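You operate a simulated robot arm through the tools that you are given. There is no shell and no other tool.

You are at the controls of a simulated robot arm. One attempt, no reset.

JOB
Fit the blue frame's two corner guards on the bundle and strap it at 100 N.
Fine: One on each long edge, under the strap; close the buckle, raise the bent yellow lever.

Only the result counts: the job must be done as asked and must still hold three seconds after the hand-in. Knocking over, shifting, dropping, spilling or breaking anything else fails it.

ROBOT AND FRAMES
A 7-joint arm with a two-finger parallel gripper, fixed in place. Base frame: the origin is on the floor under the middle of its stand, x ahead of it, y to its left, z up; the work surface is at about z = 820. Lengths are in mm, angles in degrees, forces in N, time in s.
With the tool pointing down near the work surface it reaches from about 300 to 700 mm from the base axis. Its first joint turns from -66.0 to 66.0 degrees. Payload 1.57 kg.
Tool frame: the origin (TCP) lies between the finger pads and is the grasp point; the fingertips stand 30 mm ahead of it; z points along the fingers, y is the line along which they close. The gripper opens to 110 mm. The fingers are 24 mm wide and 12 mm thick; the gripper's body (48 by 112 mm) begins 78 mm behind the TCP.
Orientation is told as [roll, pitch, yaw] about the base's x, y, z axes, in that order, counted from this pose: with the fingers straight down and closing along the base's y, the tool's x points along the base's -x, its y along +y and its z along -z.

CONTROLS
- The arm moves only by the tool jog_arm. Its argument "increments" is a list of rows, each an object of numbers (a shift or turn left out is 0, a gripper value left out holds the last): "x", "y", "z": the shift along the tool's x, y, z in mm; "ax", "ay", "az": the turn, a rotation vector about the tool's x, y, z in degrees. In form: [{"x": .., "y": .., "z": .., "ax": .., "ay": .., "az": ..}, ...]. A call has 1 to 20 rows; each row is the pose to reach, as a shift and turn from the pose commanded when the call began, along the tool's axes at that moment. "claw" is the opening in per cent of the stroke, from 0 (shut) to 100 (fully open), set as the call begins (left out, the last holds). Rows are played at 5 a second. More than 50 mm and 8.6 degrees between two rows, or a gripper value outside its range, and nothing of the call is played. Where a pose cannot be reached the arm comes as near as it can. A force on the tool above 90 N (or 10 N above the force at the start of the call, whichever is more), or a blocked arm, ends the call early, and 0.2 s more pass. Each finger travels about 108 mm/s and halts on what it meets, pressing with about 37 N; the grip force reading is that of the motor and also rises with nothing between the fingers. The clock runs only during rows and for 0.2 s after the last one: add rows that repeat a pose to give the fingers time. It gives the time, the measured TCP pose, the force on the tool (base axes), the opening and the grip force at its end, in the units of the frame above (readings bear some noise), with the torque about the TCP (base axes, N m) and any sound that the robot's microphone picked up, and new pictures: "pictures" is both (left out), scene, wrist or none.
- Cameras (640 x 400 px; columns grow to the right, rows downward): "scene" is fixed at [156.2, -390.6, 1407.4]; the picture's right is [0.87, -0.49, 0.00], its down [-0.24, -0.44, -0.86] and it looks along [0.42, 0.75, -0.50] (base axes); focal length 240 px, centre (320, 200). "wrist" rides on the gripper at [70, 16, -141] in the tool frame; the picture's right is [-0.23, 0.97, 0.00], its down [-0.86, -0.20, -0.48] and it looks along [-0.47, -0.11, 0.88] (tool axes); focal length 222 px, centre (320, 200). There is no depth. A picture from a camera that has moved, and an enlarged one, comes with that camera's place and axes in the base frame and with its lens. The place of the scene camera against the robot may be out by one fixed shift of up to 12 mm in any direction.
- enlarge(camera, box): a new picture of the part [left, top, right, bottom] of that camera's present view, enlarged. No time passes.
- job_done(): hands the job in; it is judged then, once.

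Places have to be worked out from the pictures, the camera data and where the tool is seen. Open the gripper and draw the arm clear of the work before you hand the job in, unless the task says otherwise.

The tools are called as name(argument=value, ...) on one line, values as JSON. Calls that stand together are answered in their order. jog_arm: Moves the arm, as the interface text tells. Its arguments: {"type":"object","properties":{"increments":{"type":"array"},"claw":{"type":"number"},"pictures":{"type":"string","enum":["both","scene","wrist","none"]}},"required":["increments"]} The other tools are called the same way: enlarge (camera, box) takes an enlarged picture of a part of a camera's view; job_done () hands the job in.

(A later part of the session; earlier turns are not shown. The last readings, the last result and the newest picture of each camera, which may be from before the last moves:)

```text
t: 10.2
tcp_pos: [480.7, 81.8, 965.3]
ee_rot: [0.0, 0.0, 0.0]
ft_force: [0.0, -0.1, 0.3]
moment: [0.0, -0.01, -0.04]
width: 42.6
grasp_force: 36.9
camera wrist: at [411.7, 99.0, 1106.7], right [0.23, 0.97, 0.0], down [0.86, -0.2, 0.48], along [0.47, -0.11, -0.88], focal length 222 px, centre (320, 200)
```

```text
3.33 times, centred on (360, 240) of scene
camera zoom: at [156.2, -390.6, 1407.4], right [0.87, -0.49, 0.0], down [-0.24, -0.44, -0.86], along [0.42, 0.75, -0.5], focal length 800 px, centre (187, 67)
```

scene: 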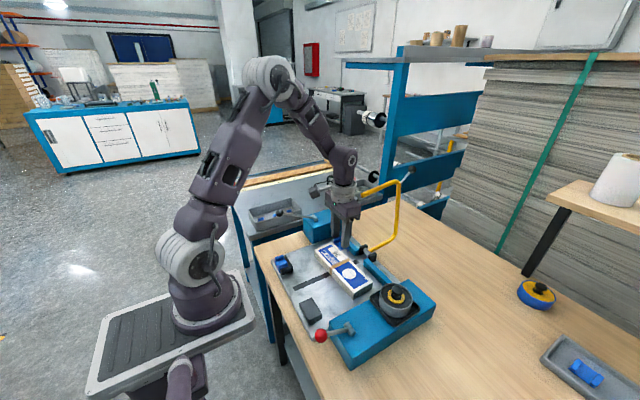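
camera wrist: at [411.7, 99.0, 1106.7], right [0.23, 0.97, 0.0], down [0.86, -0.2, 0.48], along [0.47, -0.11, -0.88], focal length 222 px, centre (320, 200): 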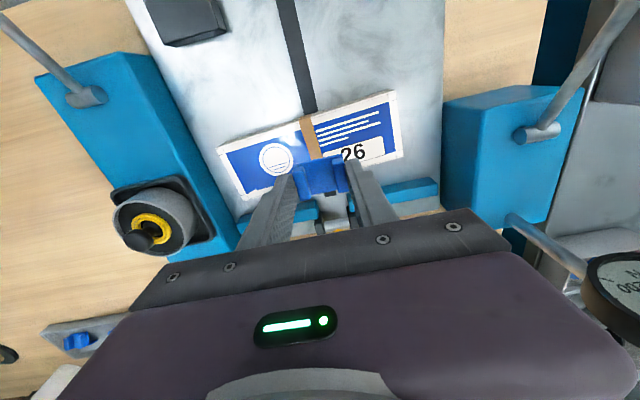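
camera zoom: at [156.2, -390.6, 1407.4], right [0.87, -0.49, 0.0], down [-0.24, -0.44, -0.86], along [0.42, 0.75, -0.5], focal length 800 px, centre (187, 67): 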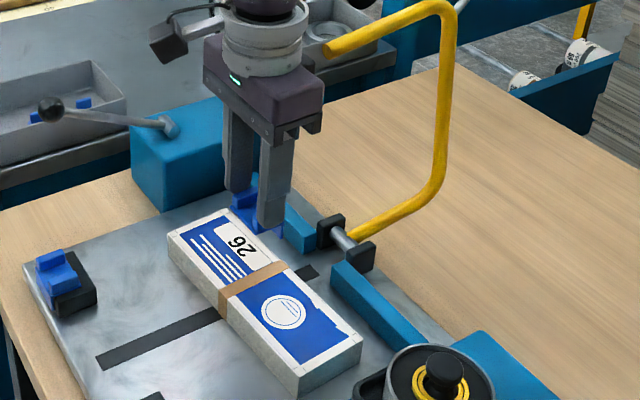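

Good view. The bundle's top corners give a yaw of about +3.5°, far edge x≈511.5 and near edge x≈442 at y≈81. I zoom tightly on corners to refine.

enlarge(camera="wrist", box=[222, 186, 270, 216])

enlarge(camera="wrist", box=[380, 140, 428, 170])

enlarge(camera="wrist", box=[200, 130, 248, 160])

enlarge(camera="wrist", box=[372, 76, 420, 106])

enlarge(camera="wrist", box=[285, 145, 365, 205])

```text
13.33 times, centred on (246, 201) of wrist
camera zoom: at [411.7, 99.0, 1106.7], right [0.23, 0.97, 0.0], down [0.86, -0.2, 0.48], along [0.47, -0.11, -0.88], focal length 2962 px, centre (1307, 187)
```

zoom: 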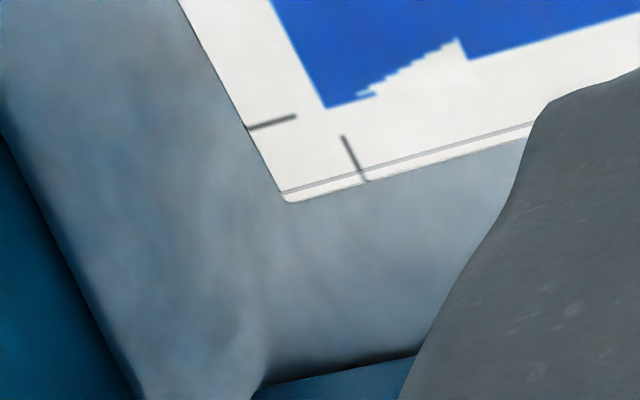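

```text
13.33 times, centred on (404, 155) of wrist
camera zoom: at [411.7, 99.0, 1106.7], right [0.23, 0.97, 0.0], down [0.86, -0.2, 0.48], along [0.47, -0.11, -0.88], focal length 2962 px, centre (-800, 800)
```

zoom: 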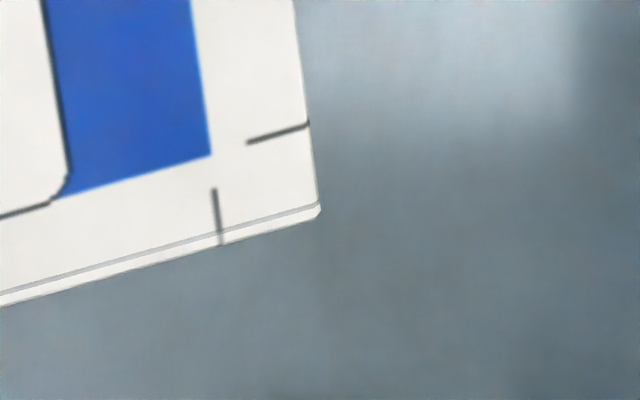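

```text
13.33 times, centred on (224, 145) of wrist
camera zoom: at [411.7, 99.0, 1106.7], right [0.23, 0.97, 0.0], down [0.86, -0.2, 0.48], along [0.47, -0.11, -0.88], focal length 2962 px, centre (1600, 933)
```

zoom: 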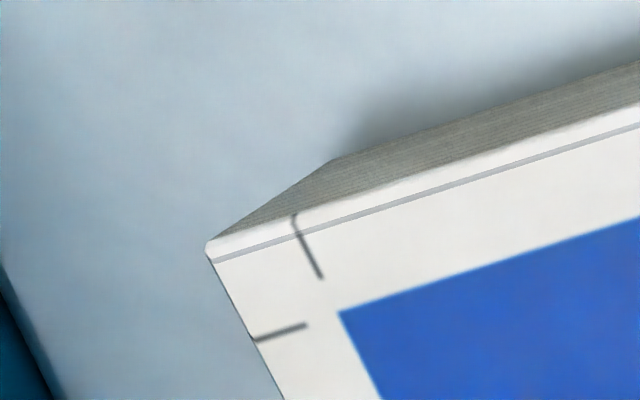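

```text
13.33 times, centred on (396, 91) of wrist
camera zoom: at [411.7, 99.0, 1106.7], right [0.23, 0.97, 0.0], down [0.86, -0.2, 0.48], along [0.47, -0.11, -0.88], focal length 2962 px, centre (-693, 1653)
```

zoom: 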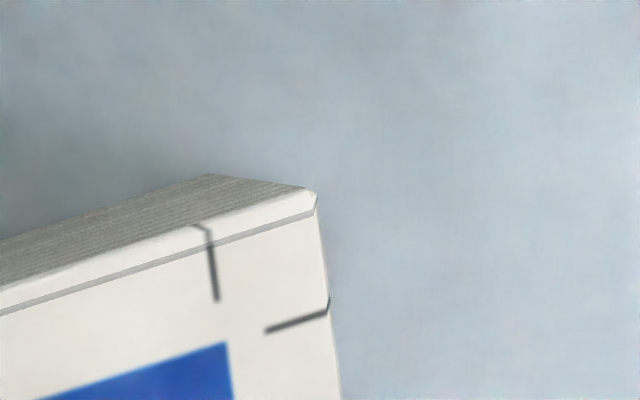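

```text
6.67 times, centred on (325, 175) of wrist
camera zoom: at [411.7, 99.0, 1106.7], right [0.23, 0.97, 0.0], down [0.86, -0.2, 0.48], along [0.47, -0.11, -0.88], focal length 1481 px, centre (287, 367)
```

zoom: 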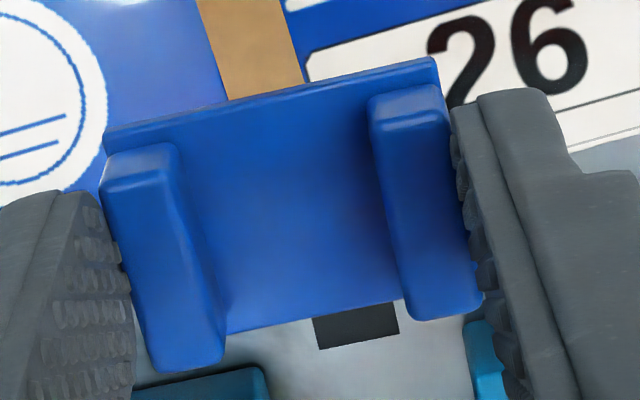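

Refined: bundle 200×70, top z≈861, yaw +3.7°, far edge at y=80.5 is x≈512.7, near edge x≈442.7. The held guard's inner corner is ≈10 mm ahead (+x) of the TCP and 32.4 mm below. I yaw +3.7° and go to (504.2, 80.5, 925), still above the bundle, and check.

jog_arm(increments=[{"x": -12, "y": -0.6, "z": 0, "az": -1.9}, {"x": -23.8, "y": -0.6, "z": 15, "az": -3.7}, {"x": -23.8, "y": -0.6, "z": 40, "az": -3.7}, {"x": -23.8, "y": -0.6, "z": 40, "az": -3.7}], claw=0, pictures="both")

enlarge(camera="wrist", box=[220, 80, 440, 220])

enlarge(camera="scene", box=[310, 200, 390, 280])

```text
t: 11.2
tcp_pos: [504.7, 82.2, 924.2]
ee_rot: [0.0, 0.0, 3.7]
ft_force: [0.8, 0.5, -0.5]
moment: [-0.05, -0.01, -0.02]
width: 42.6
grasp_force: 37.3
camera wrist: at [435.3, 93.0, 1066.9], right [0.16, 0.99, 0.0], down [0.87, -0.14, 0.48], along [0.47, -0.08, -0.88], focal length 222 px, centre (320, 200)
```

scene: 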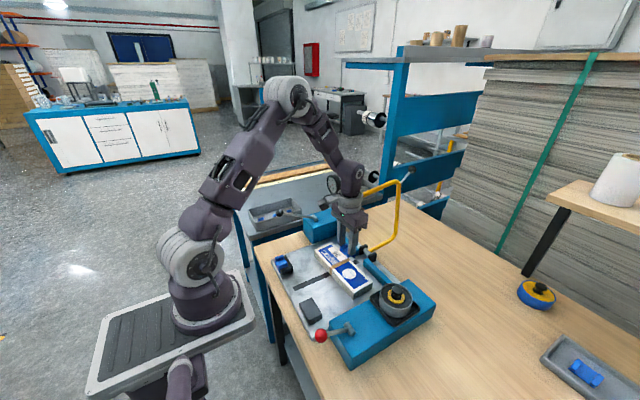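
wrist: 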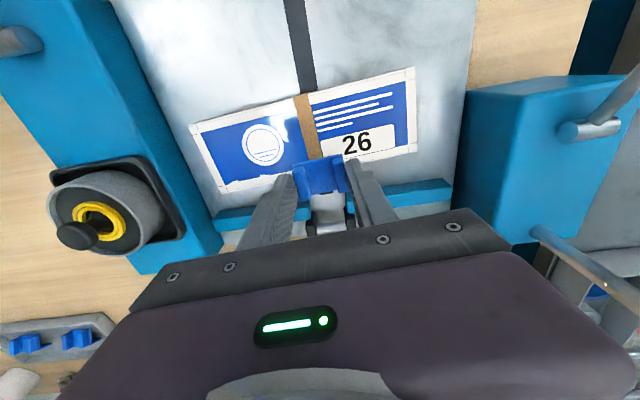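

```text
2.86 times, centred on (330, 150) of wrist
camera zoom: at [435.3, 93.0, 1066.9], right [0.16, 0.99, 0.0], down [0.87, -0.14, 0.48], along [0.47, -0.08, -0.88], focal length 635 px, centre (291, 343)
```

zoom: 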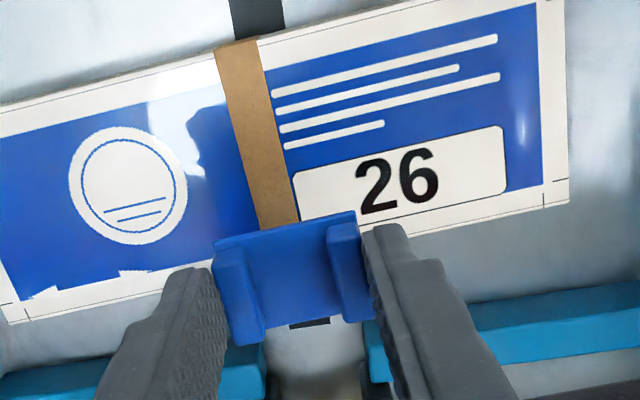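

```text
5.00 times, centred on (350, 240) of scene
camera zoom: at [156.2, -390.6, 1407.4], right [0.87, -0.49, 0.0], down [-0.24, -0.44, -0.86], along [0.42, 0.75, -0.5], focal length 1200 px, centre (170, 0)
```

zoom: 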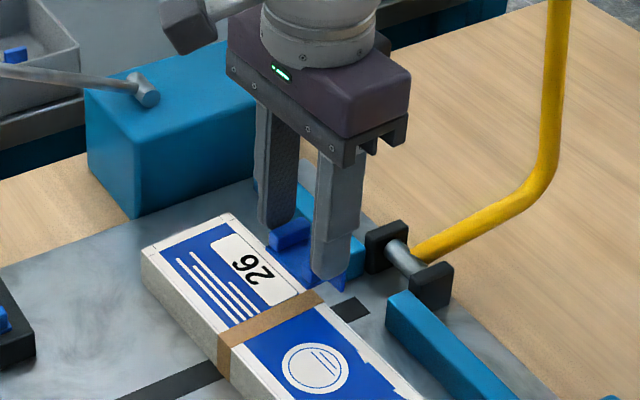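

Edge check agrees (far edge ≈512.6 at y≈80.5, leg inner face ≈514). I lower to TCP z≈898, about 4 mm above seating.

jog_arm(increments=[{"z": 10}, {"z": 20}, {"z": 27}, {"z": 27}], claw=0, pictures="both")

enlarge(camera="scene", box=[325, 215, 375, 265])

enlarge(camera="wrist", box=[250, 120, 410, 220])

enlarge(camera="scene", box=[310, 150, 430, 260])

```text
t: 12.2
tcp_pos: [503.6, 81.3, 898.9]
ee_rot: [-0.1, 0.1, 3.7]
ft_force: [0.1, -0.1, -0.6]
moment: [-0.02, -0.01, 0.01]
width: 42.3
grasp_force: 36.9
camera wrist: at [434.8, 93.3, 1040.8], right [0.16, 0.99, 0.0], down [0.87, -0.14, 0.48], along [0.47, -0.08, -0.88], focal length 222 px, centre (320, 200)
```

scene: 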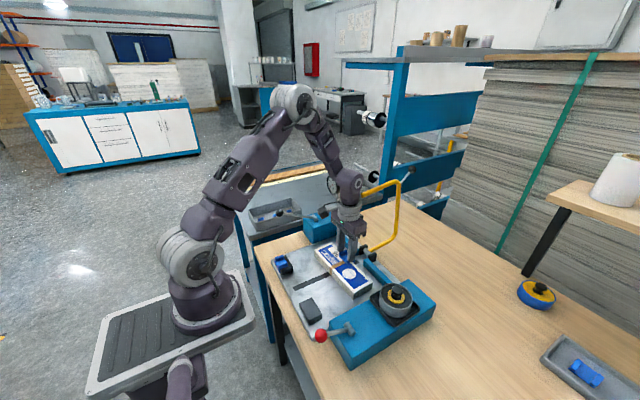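
wrist: 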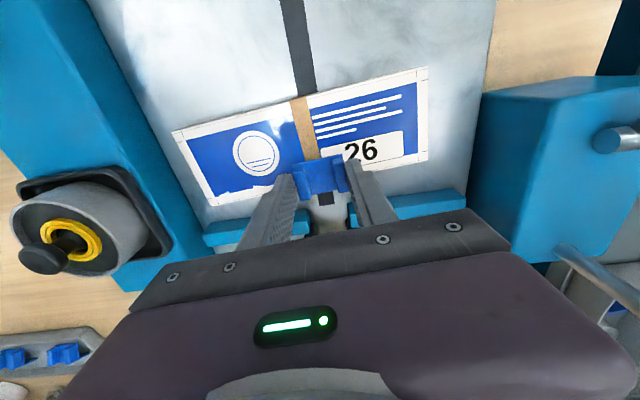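

```text
8.00 times, centred on (350, 240) of scene
camera zoom: at [156.2, -390.6, 1407.4], right [0.87, -0.49, 0.0], down [-0.24, -0.44, -0.86], along [0.42, 0.75, -0.5], focal length 1920 px, centre (80, -120)
```

zoom: 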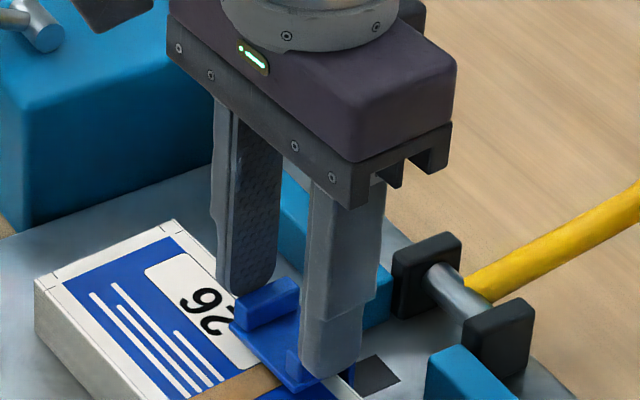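

```text
4.00 times, centred on (330, 170) of wrist
camera zoom: at [434.8, 93.3, 1040.8], right [0.16, 0.99, 0.0], down [0.87, -0.14, 0.48], along [0.47, -0.08, -0.88], focal length 888 px, centre (280, 320)
```

zoom: 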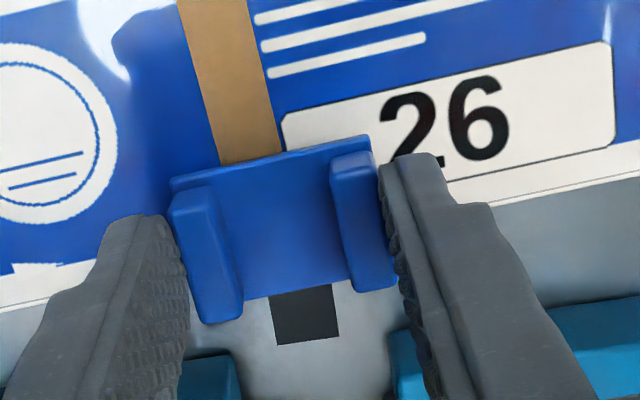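

```text
3.64 times, centred on (370, 205) of scene
camera zoom: at [156.2, -390.6, 1407.4], right [0.87, -0.49, 0.0], down [-0.24, -0.44, -0.86], along [0.42, 0.75, -0.5], focal length 873 px, centre (138, 182)
```

zoom: 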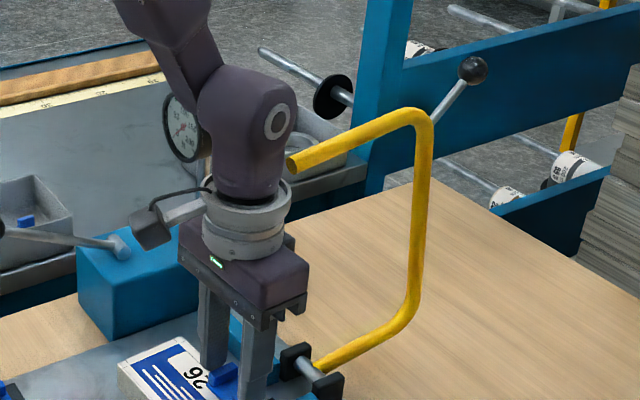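

Everything is clear and aligned. I lower 3 mm and read the force.

jog_arm(increments=[{"z": 1.5}, {"z": 3}, {"z": 3}], claw=0, pictures="none")

jog_arm(increments=[{"z": 1}, {"z": 1}], claw=0, pictures="none")

```text
t: 13.0
tcp_pos: [506.0, 81.8, 896.7]
ee_rot: [0.0, 0.0, 3.7]
ft_force: [0.0, 0.6, 0.4]
moment: [0.0, 0.0, 0.01]
width: 42.5
grasp_force: 37.2
```

```text
t: 13.6
tcp_pos: [504.3, 82.1, 893.1]
ee_rot: [0.0, 0.0, 3.7]
ft_force: [-0.4, -0.2, 0.5]
moment: [0.01, -0.04, -0.01]
width: 42.4
grasp_force: 36.9
```

No contact at z≈894.3. Another 1 mm.

jog_arm(increments=[{"z": 1}, {"z": 1}], claw=0, pictures="none")

enlarge(camera="wrist", box=[280, 140, 360, 200])

enlarge(camera="scene", box=[340, 240, 375, 275])

```text
t: 14.2
tcp_pos: [504.5, 81.3, 893.0]
ee_rot: [0.1, 0.0, 3.7]
ft_force: [0.1, -0.1, 0.2]
moment: [-0.01, -0.02, -0.01]
width: 42.3
grasp_force: 36.6
```

```text
6.67 times, centred on (320, 170) of wrist
camera zoom: at [434.3, 93.3, 1036.0], right [0.16, 0.99, 0.0], down [0.87, -0.14, 0.48], along [0.47, -0.08, -0.88], focal length 1481 px, centre (320, 400)
```

zoom: 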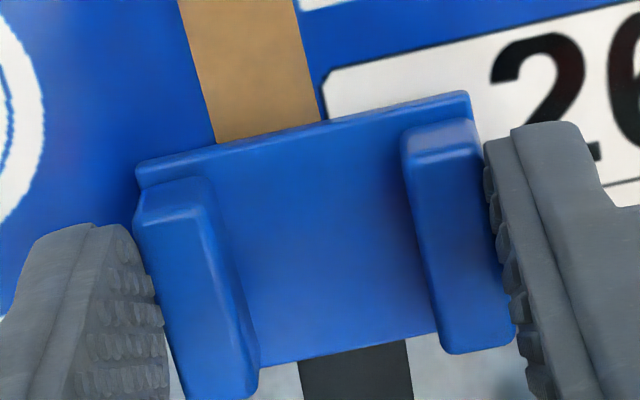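

```text
11.43 times, centred on (358, 258) of scene
camera zoom: at [156.2, -390.6, 1407.4], right [0.87, -0.49, 0.0], down [-0.24, -0.44, -0.86], along [0.42, 0.75, -0.5], focal length 2742 px, centre (-109, -457)
```

zoom: 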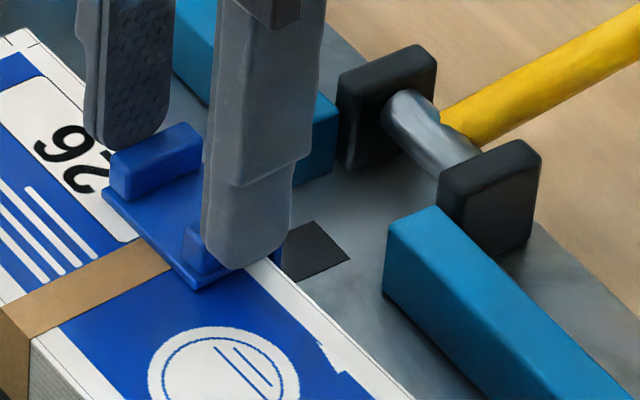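

Nearly seated; another 1 mm step with force check.

jog_arm(increments=[{"z": 1}, {"z": 1}], claw=0, pictures="none")

```text
t: 14.8
tcp_pos: [503.8, 82.1, 893.3]
ee_rot: [0.0, -0.1, 3.8]
ft_force: [-0.3, -0.2, 9.5]
moment: [-0.07, 0.01, 0.02]
width: 42.5
grasp_force: 36.6
```

Contact at 9.5 N (seated at TCP z≈892.7). I ease off 0.4 mm and nudge 1 mm toward -x to bring the leg closer to the far face, watching force.

jog_arm(increments=[{"z": -0.4}, {"x": 1, "z": -0.4}, {"x": 1, "z": -0.4}], claw=0, pictures="none")

```text
t: 15.6
tcp_pos: [504.5, 81.6, 892.5]
ee_rot: [-0.1, 0.0, 3.8]
ft_force: [3.2, -2.4, 14.8]
moment: [-0.13, -0.16, -0.02]
width: 42.4
grasp_force: 37.6
```

The leg now touches the far face (≈3 N) and the guard sits on top. I ease 0.8 mm up, then open the fingers gently to ~58 mm.

jog_arm(increments=[{"z": -0.8}, {"z": -0.8}], claw=0, pictures="none")

jog_arm(increments=[{}, {}, {}], claw=53, pictures="both")

enlarge(camera="wrist", box=[260, 120, 400, 210])

enlarge(camera="scene", box=[340, 240, 375, 275])

```text
t: 16.2
tcp_pos: [502.4, 81.5, 893.4]
ee_rot: [0.1, 0.2, 3.6]
ft_force: [0.0, 1.2, 0.5]
moment: [0.06, -0.01, 0.0]
width: 42.4
grasp_force: 37.3
```

```text
t: 17.0
tcp_pos: [503.4, 80.9, 893.2]
ee_rot: [0.1, 0.1, 3.7]
ft_force: [0.1, -0.6, -0.1]
moment: [-0.01, 0.02, 0.0]
width: 58.3
grasp_force: 0.0
camera wrist: at [433.4, 93.3, 1035.7], right [0.16, 0.99, 0.0], down [0.87, -0.14, 0.48], along [0.47, -0.08, -0.88], focal length 222 px, centre (320, 200)
```

scene: 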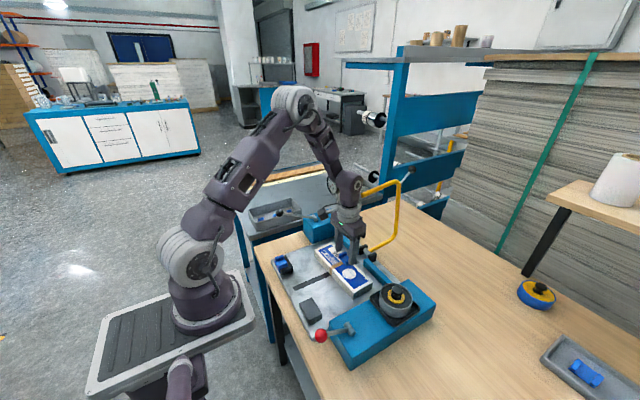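
wrist: 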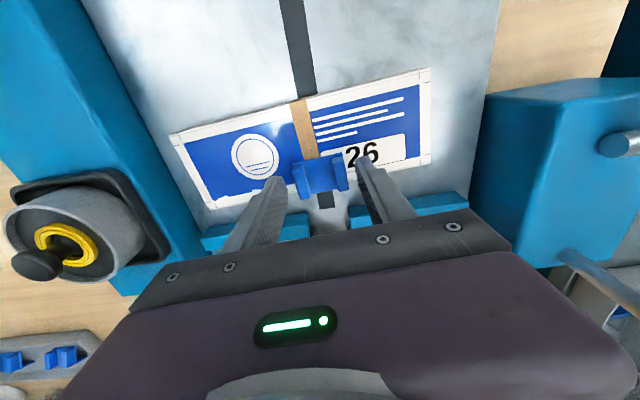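

```text
4.44 times, centred on (330, 165) of wrist
camera zoom: at [433.4, 93.3, 1035.7], right [0.16, 0.99, 0.0], down [0.87, -0.14, 0.48], along [0.47, -0.08, -0.88], focal length 987 px, centre (276, 356)
```

zoom: 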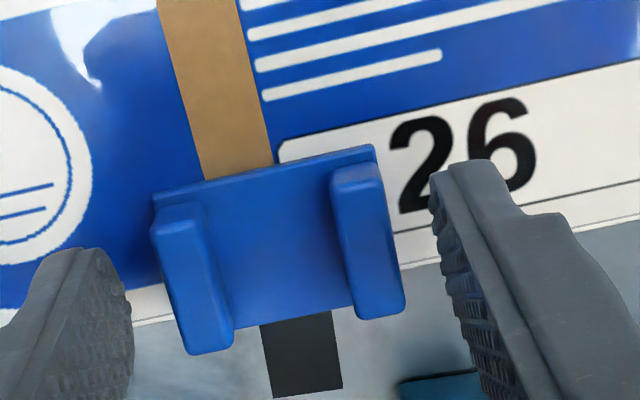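

```text
11.43 times, centred on (358, 258) of scene
camera zoom: at [156.2, -390.6, 1407.4], right [0.87, -0.49, 0.0], down [-0.24, -0.44, -0.86], along [0.42, 0.75, -0.5], focal length 2742 px, centre (-109, -457)
```

zoom: 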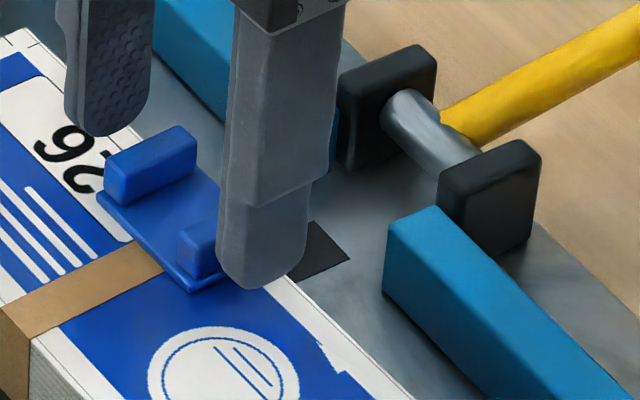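

Guard 1 stays on the far edge, flush. I rise 75 mm, turn the yaw back to 0, then head for guard 2.

jog_arm(increments=[{"z": -10}, {"z": -40}, {"z": -75, "az": 2}, {"z": -75, "az": 3.7}], claw=53, pictures="scene")

jog_arm(increments=[{"x": 40, "y": 22}, {"x": 80, "y": 44}, {"x": 120, "y": 66}, {"x": 160, "y": 82}, {"x": 160, "y": 82}], claw=100, pictures="both")

enlarge(camera="wrist", box=[250, 80, 410, 200])

enlarge(camera="scene", box=[330, 230, 390, 290])

```text
t: 17.8
tcp_pos: [495.5, 81.7, 955.0]
ee_rot: [-0.3, 2.0, 1.9]
ft_force: [8.3, 3.8, -36.9]
moment: [-0.38, 2.77, 0.12]
width: 58.0
grasp_force: 0.0
stopped in row 4: the force on the tool passed its limit at 145 N (the readings are from after the stop); the commanded pose is now the measured one
```

scene: 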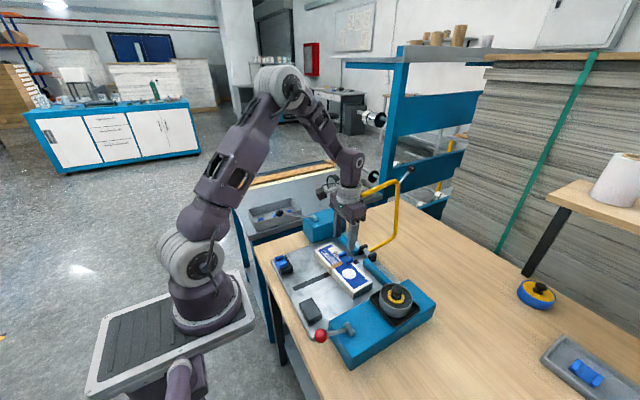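

```text
t: 18.2
tcp_pos: [474.9, 81.2, 950.4]
ee_rot: [-1.0, 3.2, 0.7]
ft_force: [10.1, -6.3, -34.1]
moment: [0.78, 2.85, -0.31]
width: 110.0
grasp_force: 0.0
stopped in row 1: the force on the tool passed its limit at 136 N (the readings are from after the stop); the commanded pose is now the measured one
camera wrist: at [413.8, 99.0, 1095.8], right [0.21, 0.98, -0.03], down [0.88, -0.18, 0.43], along [0.42, -0.12, -0.9], focal length 222 px, centre (320, 200)
```

scene: 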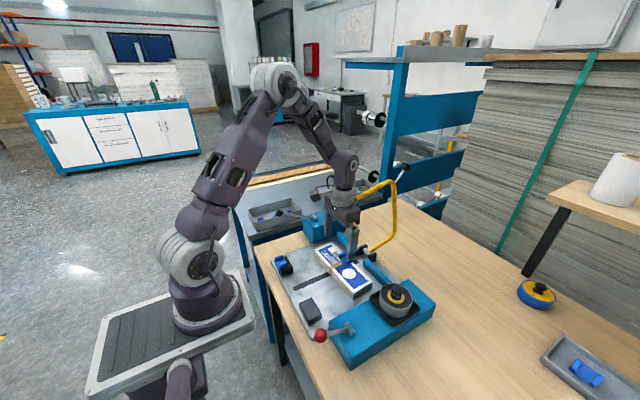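
wrist: 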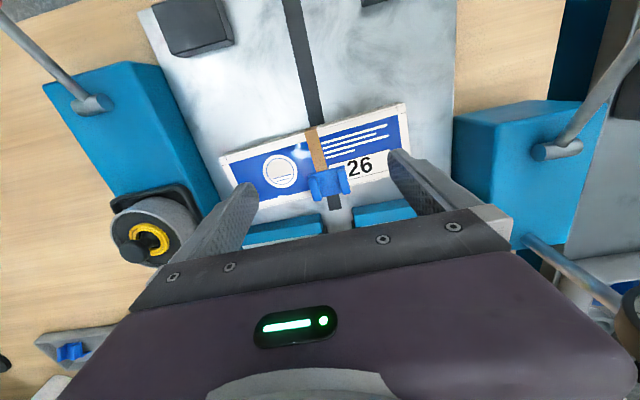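

```text
3.33 times, centred on (330, 140) of wrist
camera zoom: at [413.8, 99.0, 1095.8], right [0.21, 0.98, -0.03], down [0.88, -0.18, 0.43], along [0.42, -0.12, -0.9], focal length 740 px, centre (287, 400)
```

zoom: 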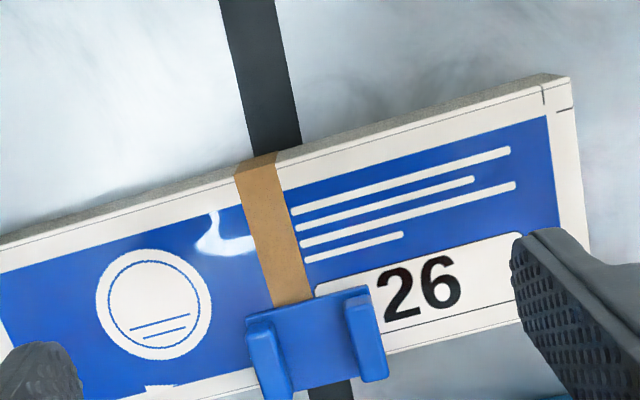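

```text
6.67 times, centred on (360, 260) of scene
camera zoom: at [157.1, -390.7, 1407.2], right [0.87, -0.49, 0.0], down [-0.25, -0.44, -0.86], along [0.42, 0.76, -0.5], focal length 1600 px, centre (53, -200)
```

zoom: 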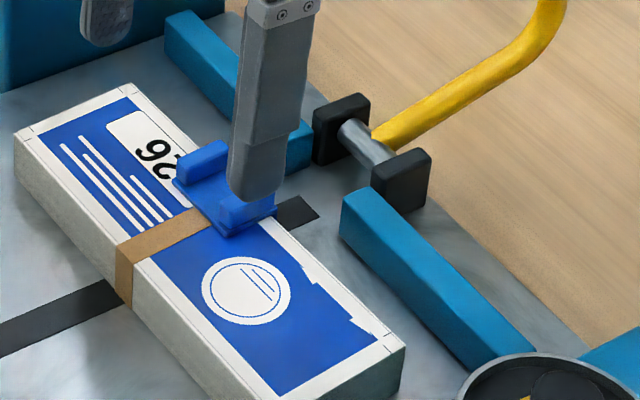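

The rise hit something: the yellow lever's tip is caught on the hand. I stop and inspect closely before moving anything.

enlarge(camera="scene", box=[310, 150, 420, 260])

enlarge(camera="scene", box=[325, 165, 375, 215])

enlarge(camera="scene", box=[325, 215, 395, 285])

```text
3.64 times, centred on (365, 205) of scene
camera zoom: at [157.1, -390.7, 1407.2], right [0.87, -0.49, 0.0], down [-0.25, -0.44, -0.86], along [0.42, 0.76, -0.5], focal length 873 px, centre (156, 182)
```

zoom: 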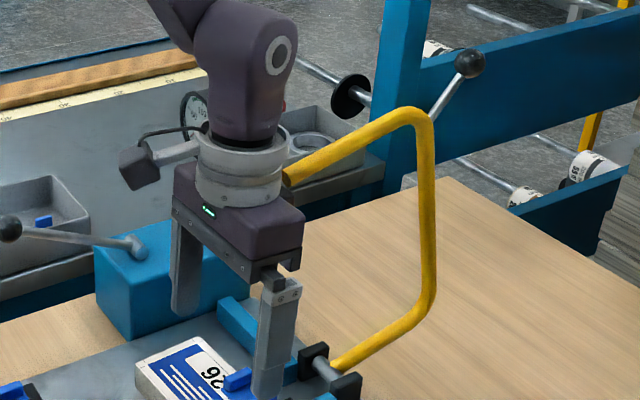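

```text
8.00 times, centred on (350, 190) of scene
camera zoom: at [157.1, -390.7, 1407.2], right [0.87, -0.49, 0.0], down [-0.25, -0.44, -0.86], along [0.42, 0.76, -0.5], focal length 1920 px, centre (80, 280)
```

zoom: 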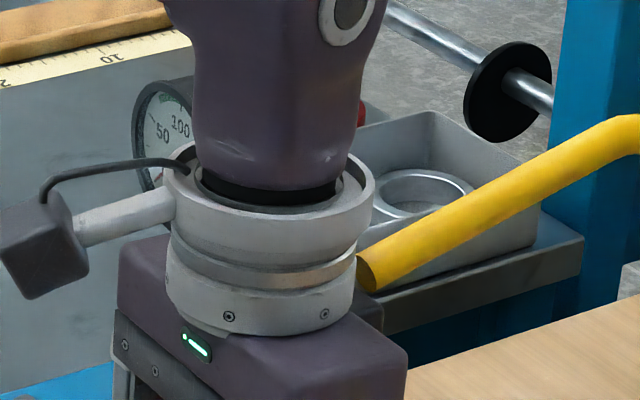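

```text
5.71 times, centred on (360, 250) of scene
camera zoom: at [157.1, -390.7, 1407.2], right [0.87, -0.49, 0.0], down [-0.25, -0.44, -0.86], along [0.42, 0.76, -0.5], focal length 1371 px, centre (91, -86)
```

zoom: 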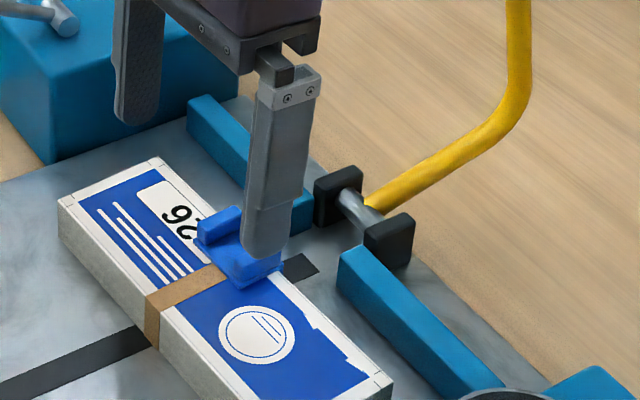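

The lever's tip (≈(536, 79, 1064) now, lever dragged ~5° toward me) is pressing down on the top of the hand (Fz≈-34 N). Lowering the hand will free it; the fingers have ~45 mm of clearance above the guard, so I lower 15 mm slowly.

jog_arm(increments=[{"z": 3}, {"z": 6}, {"z": 10}, {"z": 15}, {"z": 15}], claw=100, pictures="both")

enlarge(camera="scene", box=[310, 150, 420, 260])

```text
t: 19.4
tcp_pos: [474.2, 81.1, 936.3]
ee_rot: [-1.0, 2.8, 0.8]
ft_force: [0.3, -0.3, -0.1]
moment: [-0.02, 0.01, 0.03]
width: 110.1
grasp_force: 0.0
camera wrist: at [412.5, 99.8, 1082.6], right [0.21, 0.98, -0.03], down [0.88, -0.18, 0.44], along [0.42, -0.12, -0.9], focal length 222 px, centre (320, 200)
```

scene: 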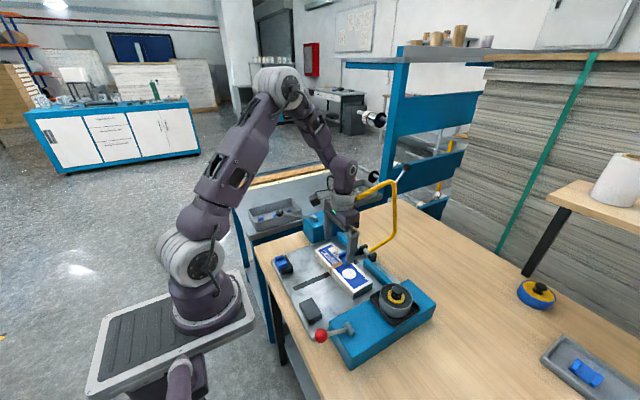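
wrist: 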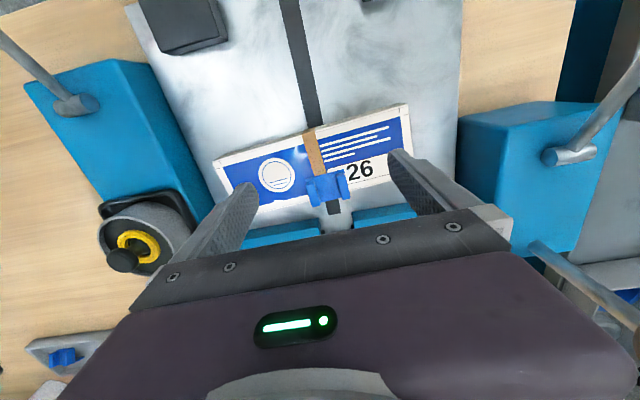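

```text
3.64 times, centred on (365, 205) of scene
camera zoom: at [156.2, -390.6, 1407.4], right [0.87, -0.49, 0.0], down [-0.24, -0.44, -0.86], along [0.42, 0.75, -0.5], focal length 873 px, centre (156, 182)
```

zoom: 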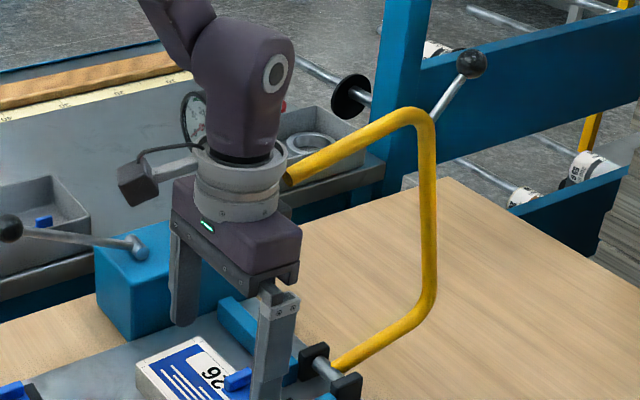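

Freed: forces are zero and the lever stays where it is (friction-held), tip now beside the ring. I back away along -x 60 mm at constant low height, then level the tool.

jog_arm(increments=[{"x": 15, "z": 2}, {"x": 35, "z": 4}, {"x": 60, "z": 5}, {"x": 60, "z": 5}], claw=100, pictures="none")

```text
t: 20.4
tcp_pos: [414.0, 82.2, 933.9]
ee_rot: [-1.0, 2.8, 0.9]
ft_force: [-1.1, -0.1, 0.3]
moment: [0.03, 0.01, 0.03]
width: 109.6
grasp_force: 0.1
```

Clear, no forces. Now I level the tool and rise 40 mm.

jog_arm(increments=[{"ax": -0.5, "ay": -1.4, "az": 0.4, "z": -15}, {"ax": -1.0, "ay": -2.8, "az": 0.85, "z": -35}, {"ax": -1.0, "ay": -2.8, "az": 0.85, "z": -35}], claw=100, pictures="both")

enlarge(camera="scene", box=[310, 165, 360, 215])

enlarge(camera="scene", box=[330, 150, 420, 280])

enlarge(camera="wrist", box=[200, 100, 440, 250])

```text
t: 21.2
tcp_pos: [417.5, 82.2, 970.3]
ee_rot: [-0.1, -0.1, 0.0]
ft_force: [0.2, -1.0, -0.3]
moment: [-0.03, 0.01, -0.04]
width: 109.8
grasp_force: 0.0
camera wrist: at [348.2, 98.8, 1112.4], right [0.23, 0.97, 0.0], down [0.86, -0.2, 0.48], along [0.47, -0.11, -0.88], focal length 222 px, centre (320, 200)
```

scene: 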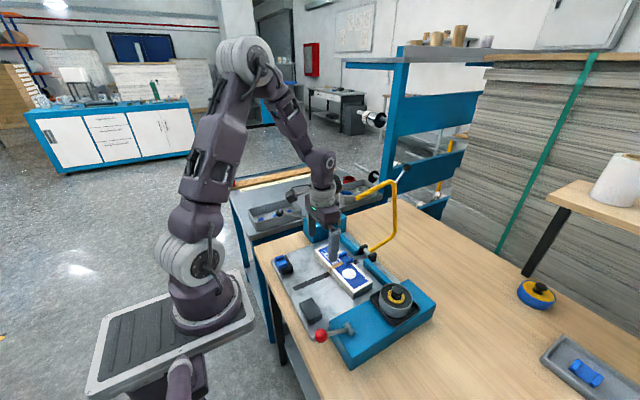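
wrist: 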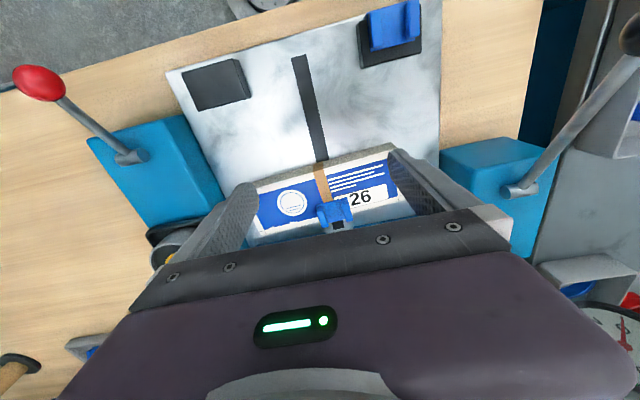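

```text
8.00 times, centred on (335, 190) of scene
camera zoom: at [156.2, -390.6, 1407.4], right [0.87, -0.49, 0.0], down [-0.24, -0.44, -0.86], along [0.42, 0.75, -0.5], focal length 1920 px, centre (200, 280)
```

zoom: 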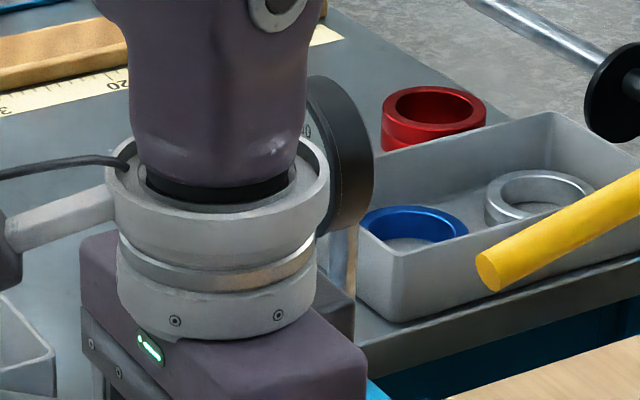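

```text
3.08 times, centred on (375, 215) of scene
camera zoom: at [156.2, -390.6, 1407.4], right [0.87, -0.49, 0.0], down [-0.24, -0.44, -0.86], along [0.42, 0.75, -0.5], focal length 738 px, centre (151, 154)
```

zoom: 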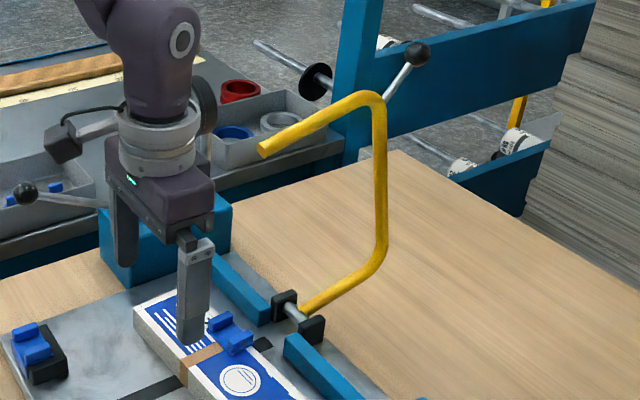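

```text
2.67 times, centred on (320, 175) of wrist
camera zoom: at [348.2, 98.8, 1112.4], right [0.23, 0.97, 0.0], down [0.86, -0.2, 0.48], along [0.47, -0.11, -0.88], focal length 592 px, centre (320, 267)
```

zoom: 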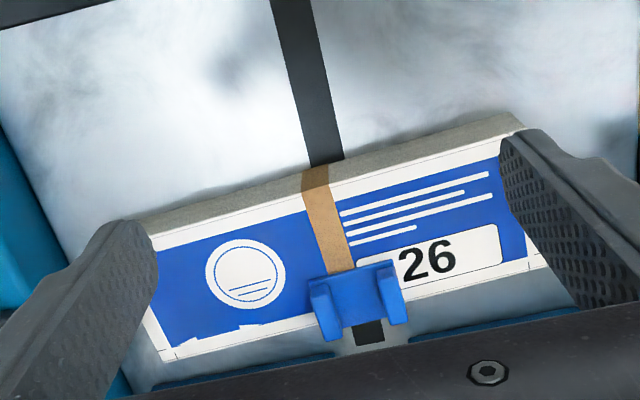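

Guard 1 is intact in place and the lever simply stays where it was left. I go to above guard 2 at about (330, 172, 965).

jog_arm(increments=[{"x": 30, "y": 30}, {"x": 60, "y": 60}, {"x": 87, "y": 90}, {"x": 87, "y": 90, "z": 5}, {"x": 87, "y": 90, "z": 5}], claw=100, pictures="both")

enlarge(camera="wrist", box=[250, 80, 410, 200])

enlarge(camera="scene", box=[310, 165, 360, 215])

```text
t: 22.4
tcp_pos: [329.0, 170.5, 964.2]
ee_rot: [0.0, 0.0, 0.0]
ft_force: [0.3, -0.1, -0.6]
moment: [-0.01, 0.0, 0.0]
width: 109.9
grasp_force: 0.0
camera wrist: at [260.0, 187.3, 1106.5], right [0.23, 0.97, 0.0], down [0.86, -0.2, 0.48], along [0.47, -0.11, -0.88], focal length 222 px, centre (320, 200)
```

scene: 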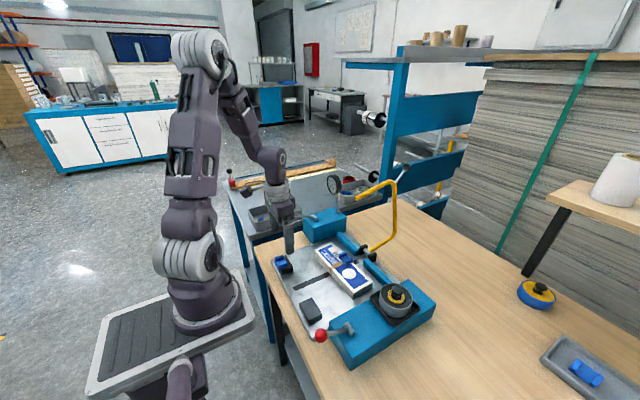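
wrist: 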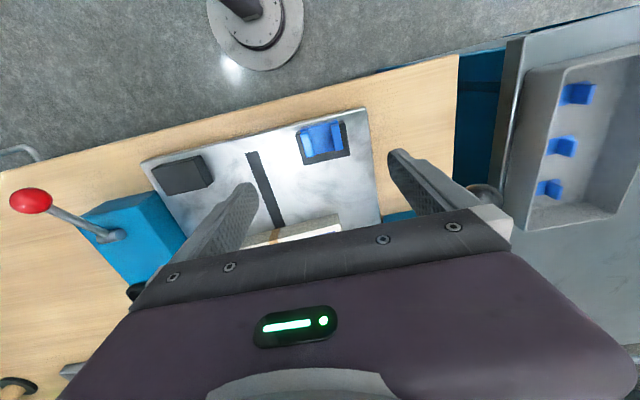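

```text
3.33 times, centred on (330, 140) of wrist
camera zoom: at [260.0, 187.3, 1106.5], right [0.23, 0.97, 0.0], down [0.86, -0.2, 0.48], along [0.47, -0.11, -0.88], focal length 740 px, centre (287, 400)
```

zoom: 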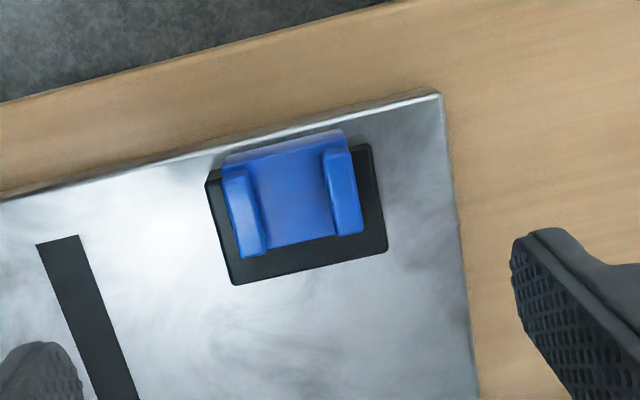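

```text
8.00 times, centred on (335, 190) of scene
camera zoom: at [156.2, -390.6, 1407.4], right [0.87, -0.49, 0.0], down [-0.24, -0.44, -0.86], along [0.42, 0.75, -0.5], focal length 1920 px, centre (200, 280)
```

zoom: 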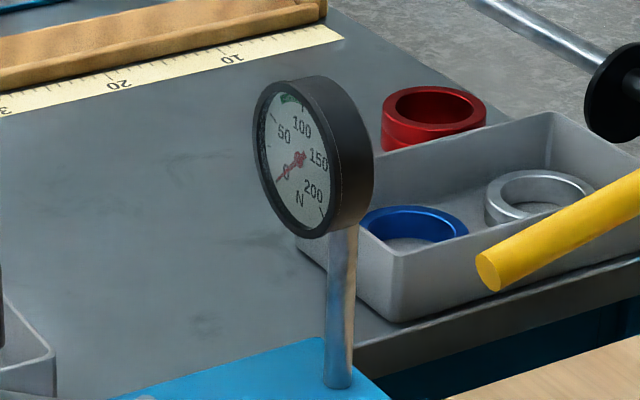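

Gauge is still at 0. Guard 2: centre ≈(318, 176), leg on the -x side, so it suits the near edge. I center over it and lower to TCP z≈910.

jog_arm(increments=[{"x": 11.5, "y": 4.8, "z": 15}, {"x": 11.5, "y": 4.8, "z": 40}, {"x": 11.5, "y": 4.8, "z": 55}, {"x": 11.5, "y": 4.8, "z": 55}], claw=100, pictures="both")

enlarge(camera="wrist", box=[250, 90, 390, 210])

enlarge(camera="scene", box=[260, 215, 320, 285])

```text
t: 23.4
tcp_pos: [317.5, 174.5, 910.0]
ee_rot: [0.0, 0.1, 0.1]
ft_force: [-0.1, -0.2, 0.0]
moment: [-0.02, 0.01, -0.03]
width: 109.9
grasp_force: 0.0
camera wrist: at [248.6, 191.6, 1052.1], right [0.23, 0.97, 0.0], down [0.86, -0.2, 0.48], along [0.47, -0.11, -0.88], focal length 222 px, centre (320, 200)
```

scene: 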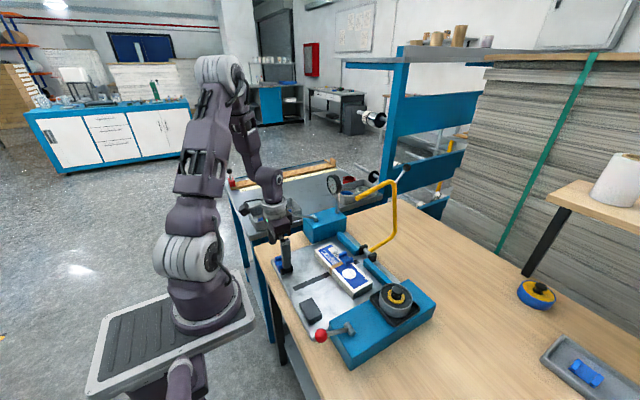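
wrist: 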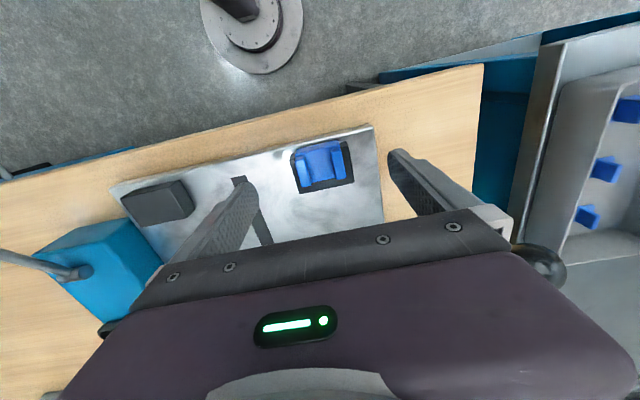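

```text
3.33 times, centred on (320, 150) of wrist
camera zoom: at [248.6, 191.6, 1052.1], right [0.23, 0.97, 0.0], down [0.86, -0.2, 0.48], along [0.47, -0.11, -0.88], focal length 740 px, centre (320, 367)
```

zoom: 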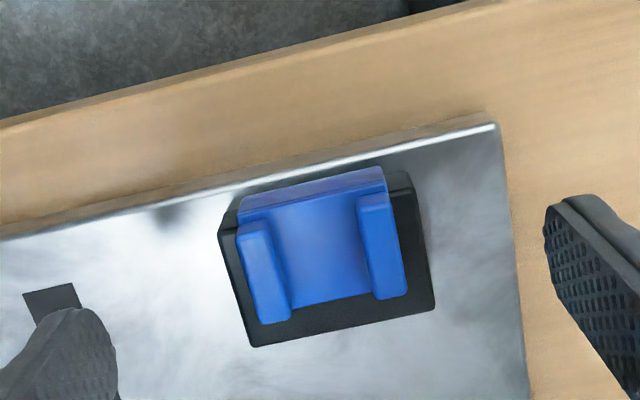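

```text
5.71 times, centred on (290, 250) of scene
camera zoom: at [156.2, -390.6, 1407.4], right [0.87, -0.49, 0.0], down [-0.24, -0.44, -0.86], along [0.42, 0.75, -0.5], focal length 1371 px, centre (491, -86)
```

zoom: 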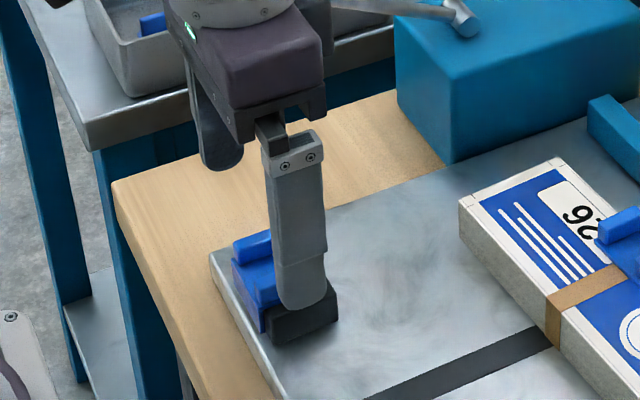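

Guard 2's centre is ≈(317.2, 176.3). I adjust by ~0.7 mm and lower to TCP z≈885.5 (same as guard 1), open.

jog_arm(increments=[{"x": 0.6, "y": 0.7, "z": 12}, {"x": 0.6, "y": 0.7, "z": 22}, {"x": 0.6, "y": 0.7, "z": 22}], claw=100, pictures="none")

jog_arm(increments=[{}, {}, {}], claw=46, pictures="both")

enlarge(camera="wrist", box=[260, 130, 390, 220])

enlarge(camera="scene", box=[265, 235, 305, 285])

```text
t: 24.2
tcp_pos: [316.6, 175.2, 889.1]
ee_rot: [0.0, 0.0, 0.0]
ft_force: [0.1, 0.2, 0.6]
moment: [-0.02, 0.0, 0.02]
width: 110.0
grasp_force: 0.1
```

```text
t: 25.0
tcp_pos: [317.3, 175.2, 888.9]
ee_rot: [0.0, 0.0, -0.1]
ft_force: [-0.2, 0.0, -0.9]
moment: [0.0, 0.0, 0.0]
width: 50.8
grasp_force: 0.1
camera wrist: at [248.6, 192.4, 1030.9], right [0.23, 0.97, 0.0], down [0.86, -0.2, 0.48], along [0.47, -0.11, -0.88], focal length 222 px, centre (320, 200)
```

scene: 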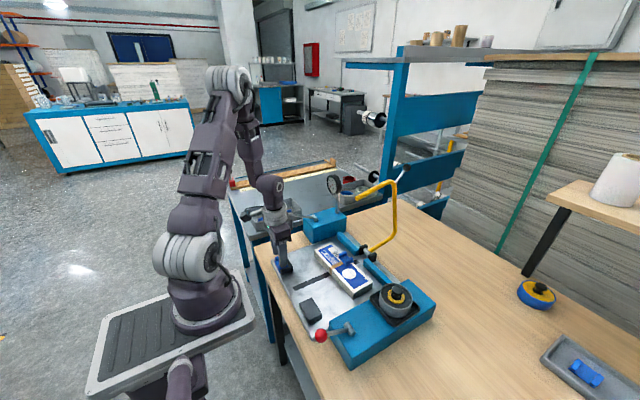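
wrist: 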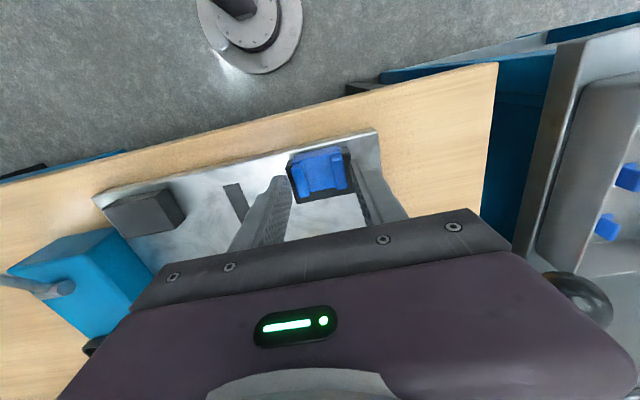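

```text
4.44 times, centred on (325, 175) of wrist
camera zoom: at [248.6, 192.4, 1030.9], right [0.23, 0.97, 0.0], down [0.86, -0.2, 0.48], along [0.47, -0.11, -0.88], focal length 987 px, centre (298, 311)
```

zoom: 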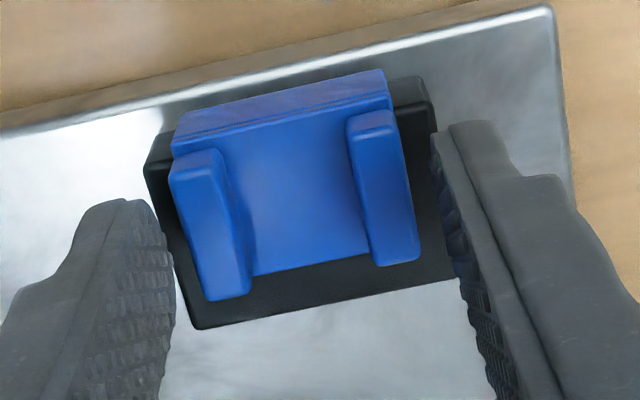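

```text
8.00 times, centred on (285, 260) of scene
camera zoom: at [156.2, -390.6, 1407.4], right [0.87, -0.49, 0.0], down [-0.24, -0.44, -0.86], along [0.42, 0.75, -0.5], focal length 1920 px, centre (600, -280)
```

zoom: 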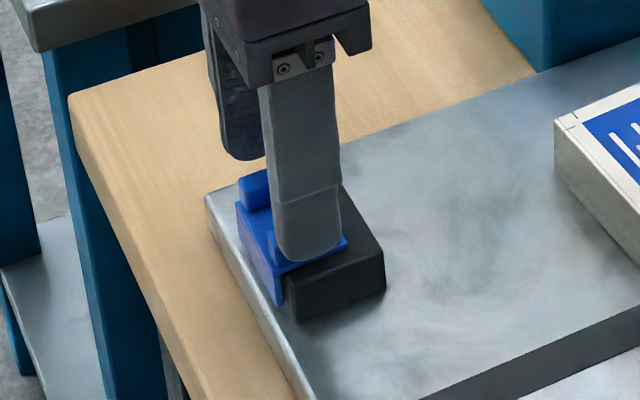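

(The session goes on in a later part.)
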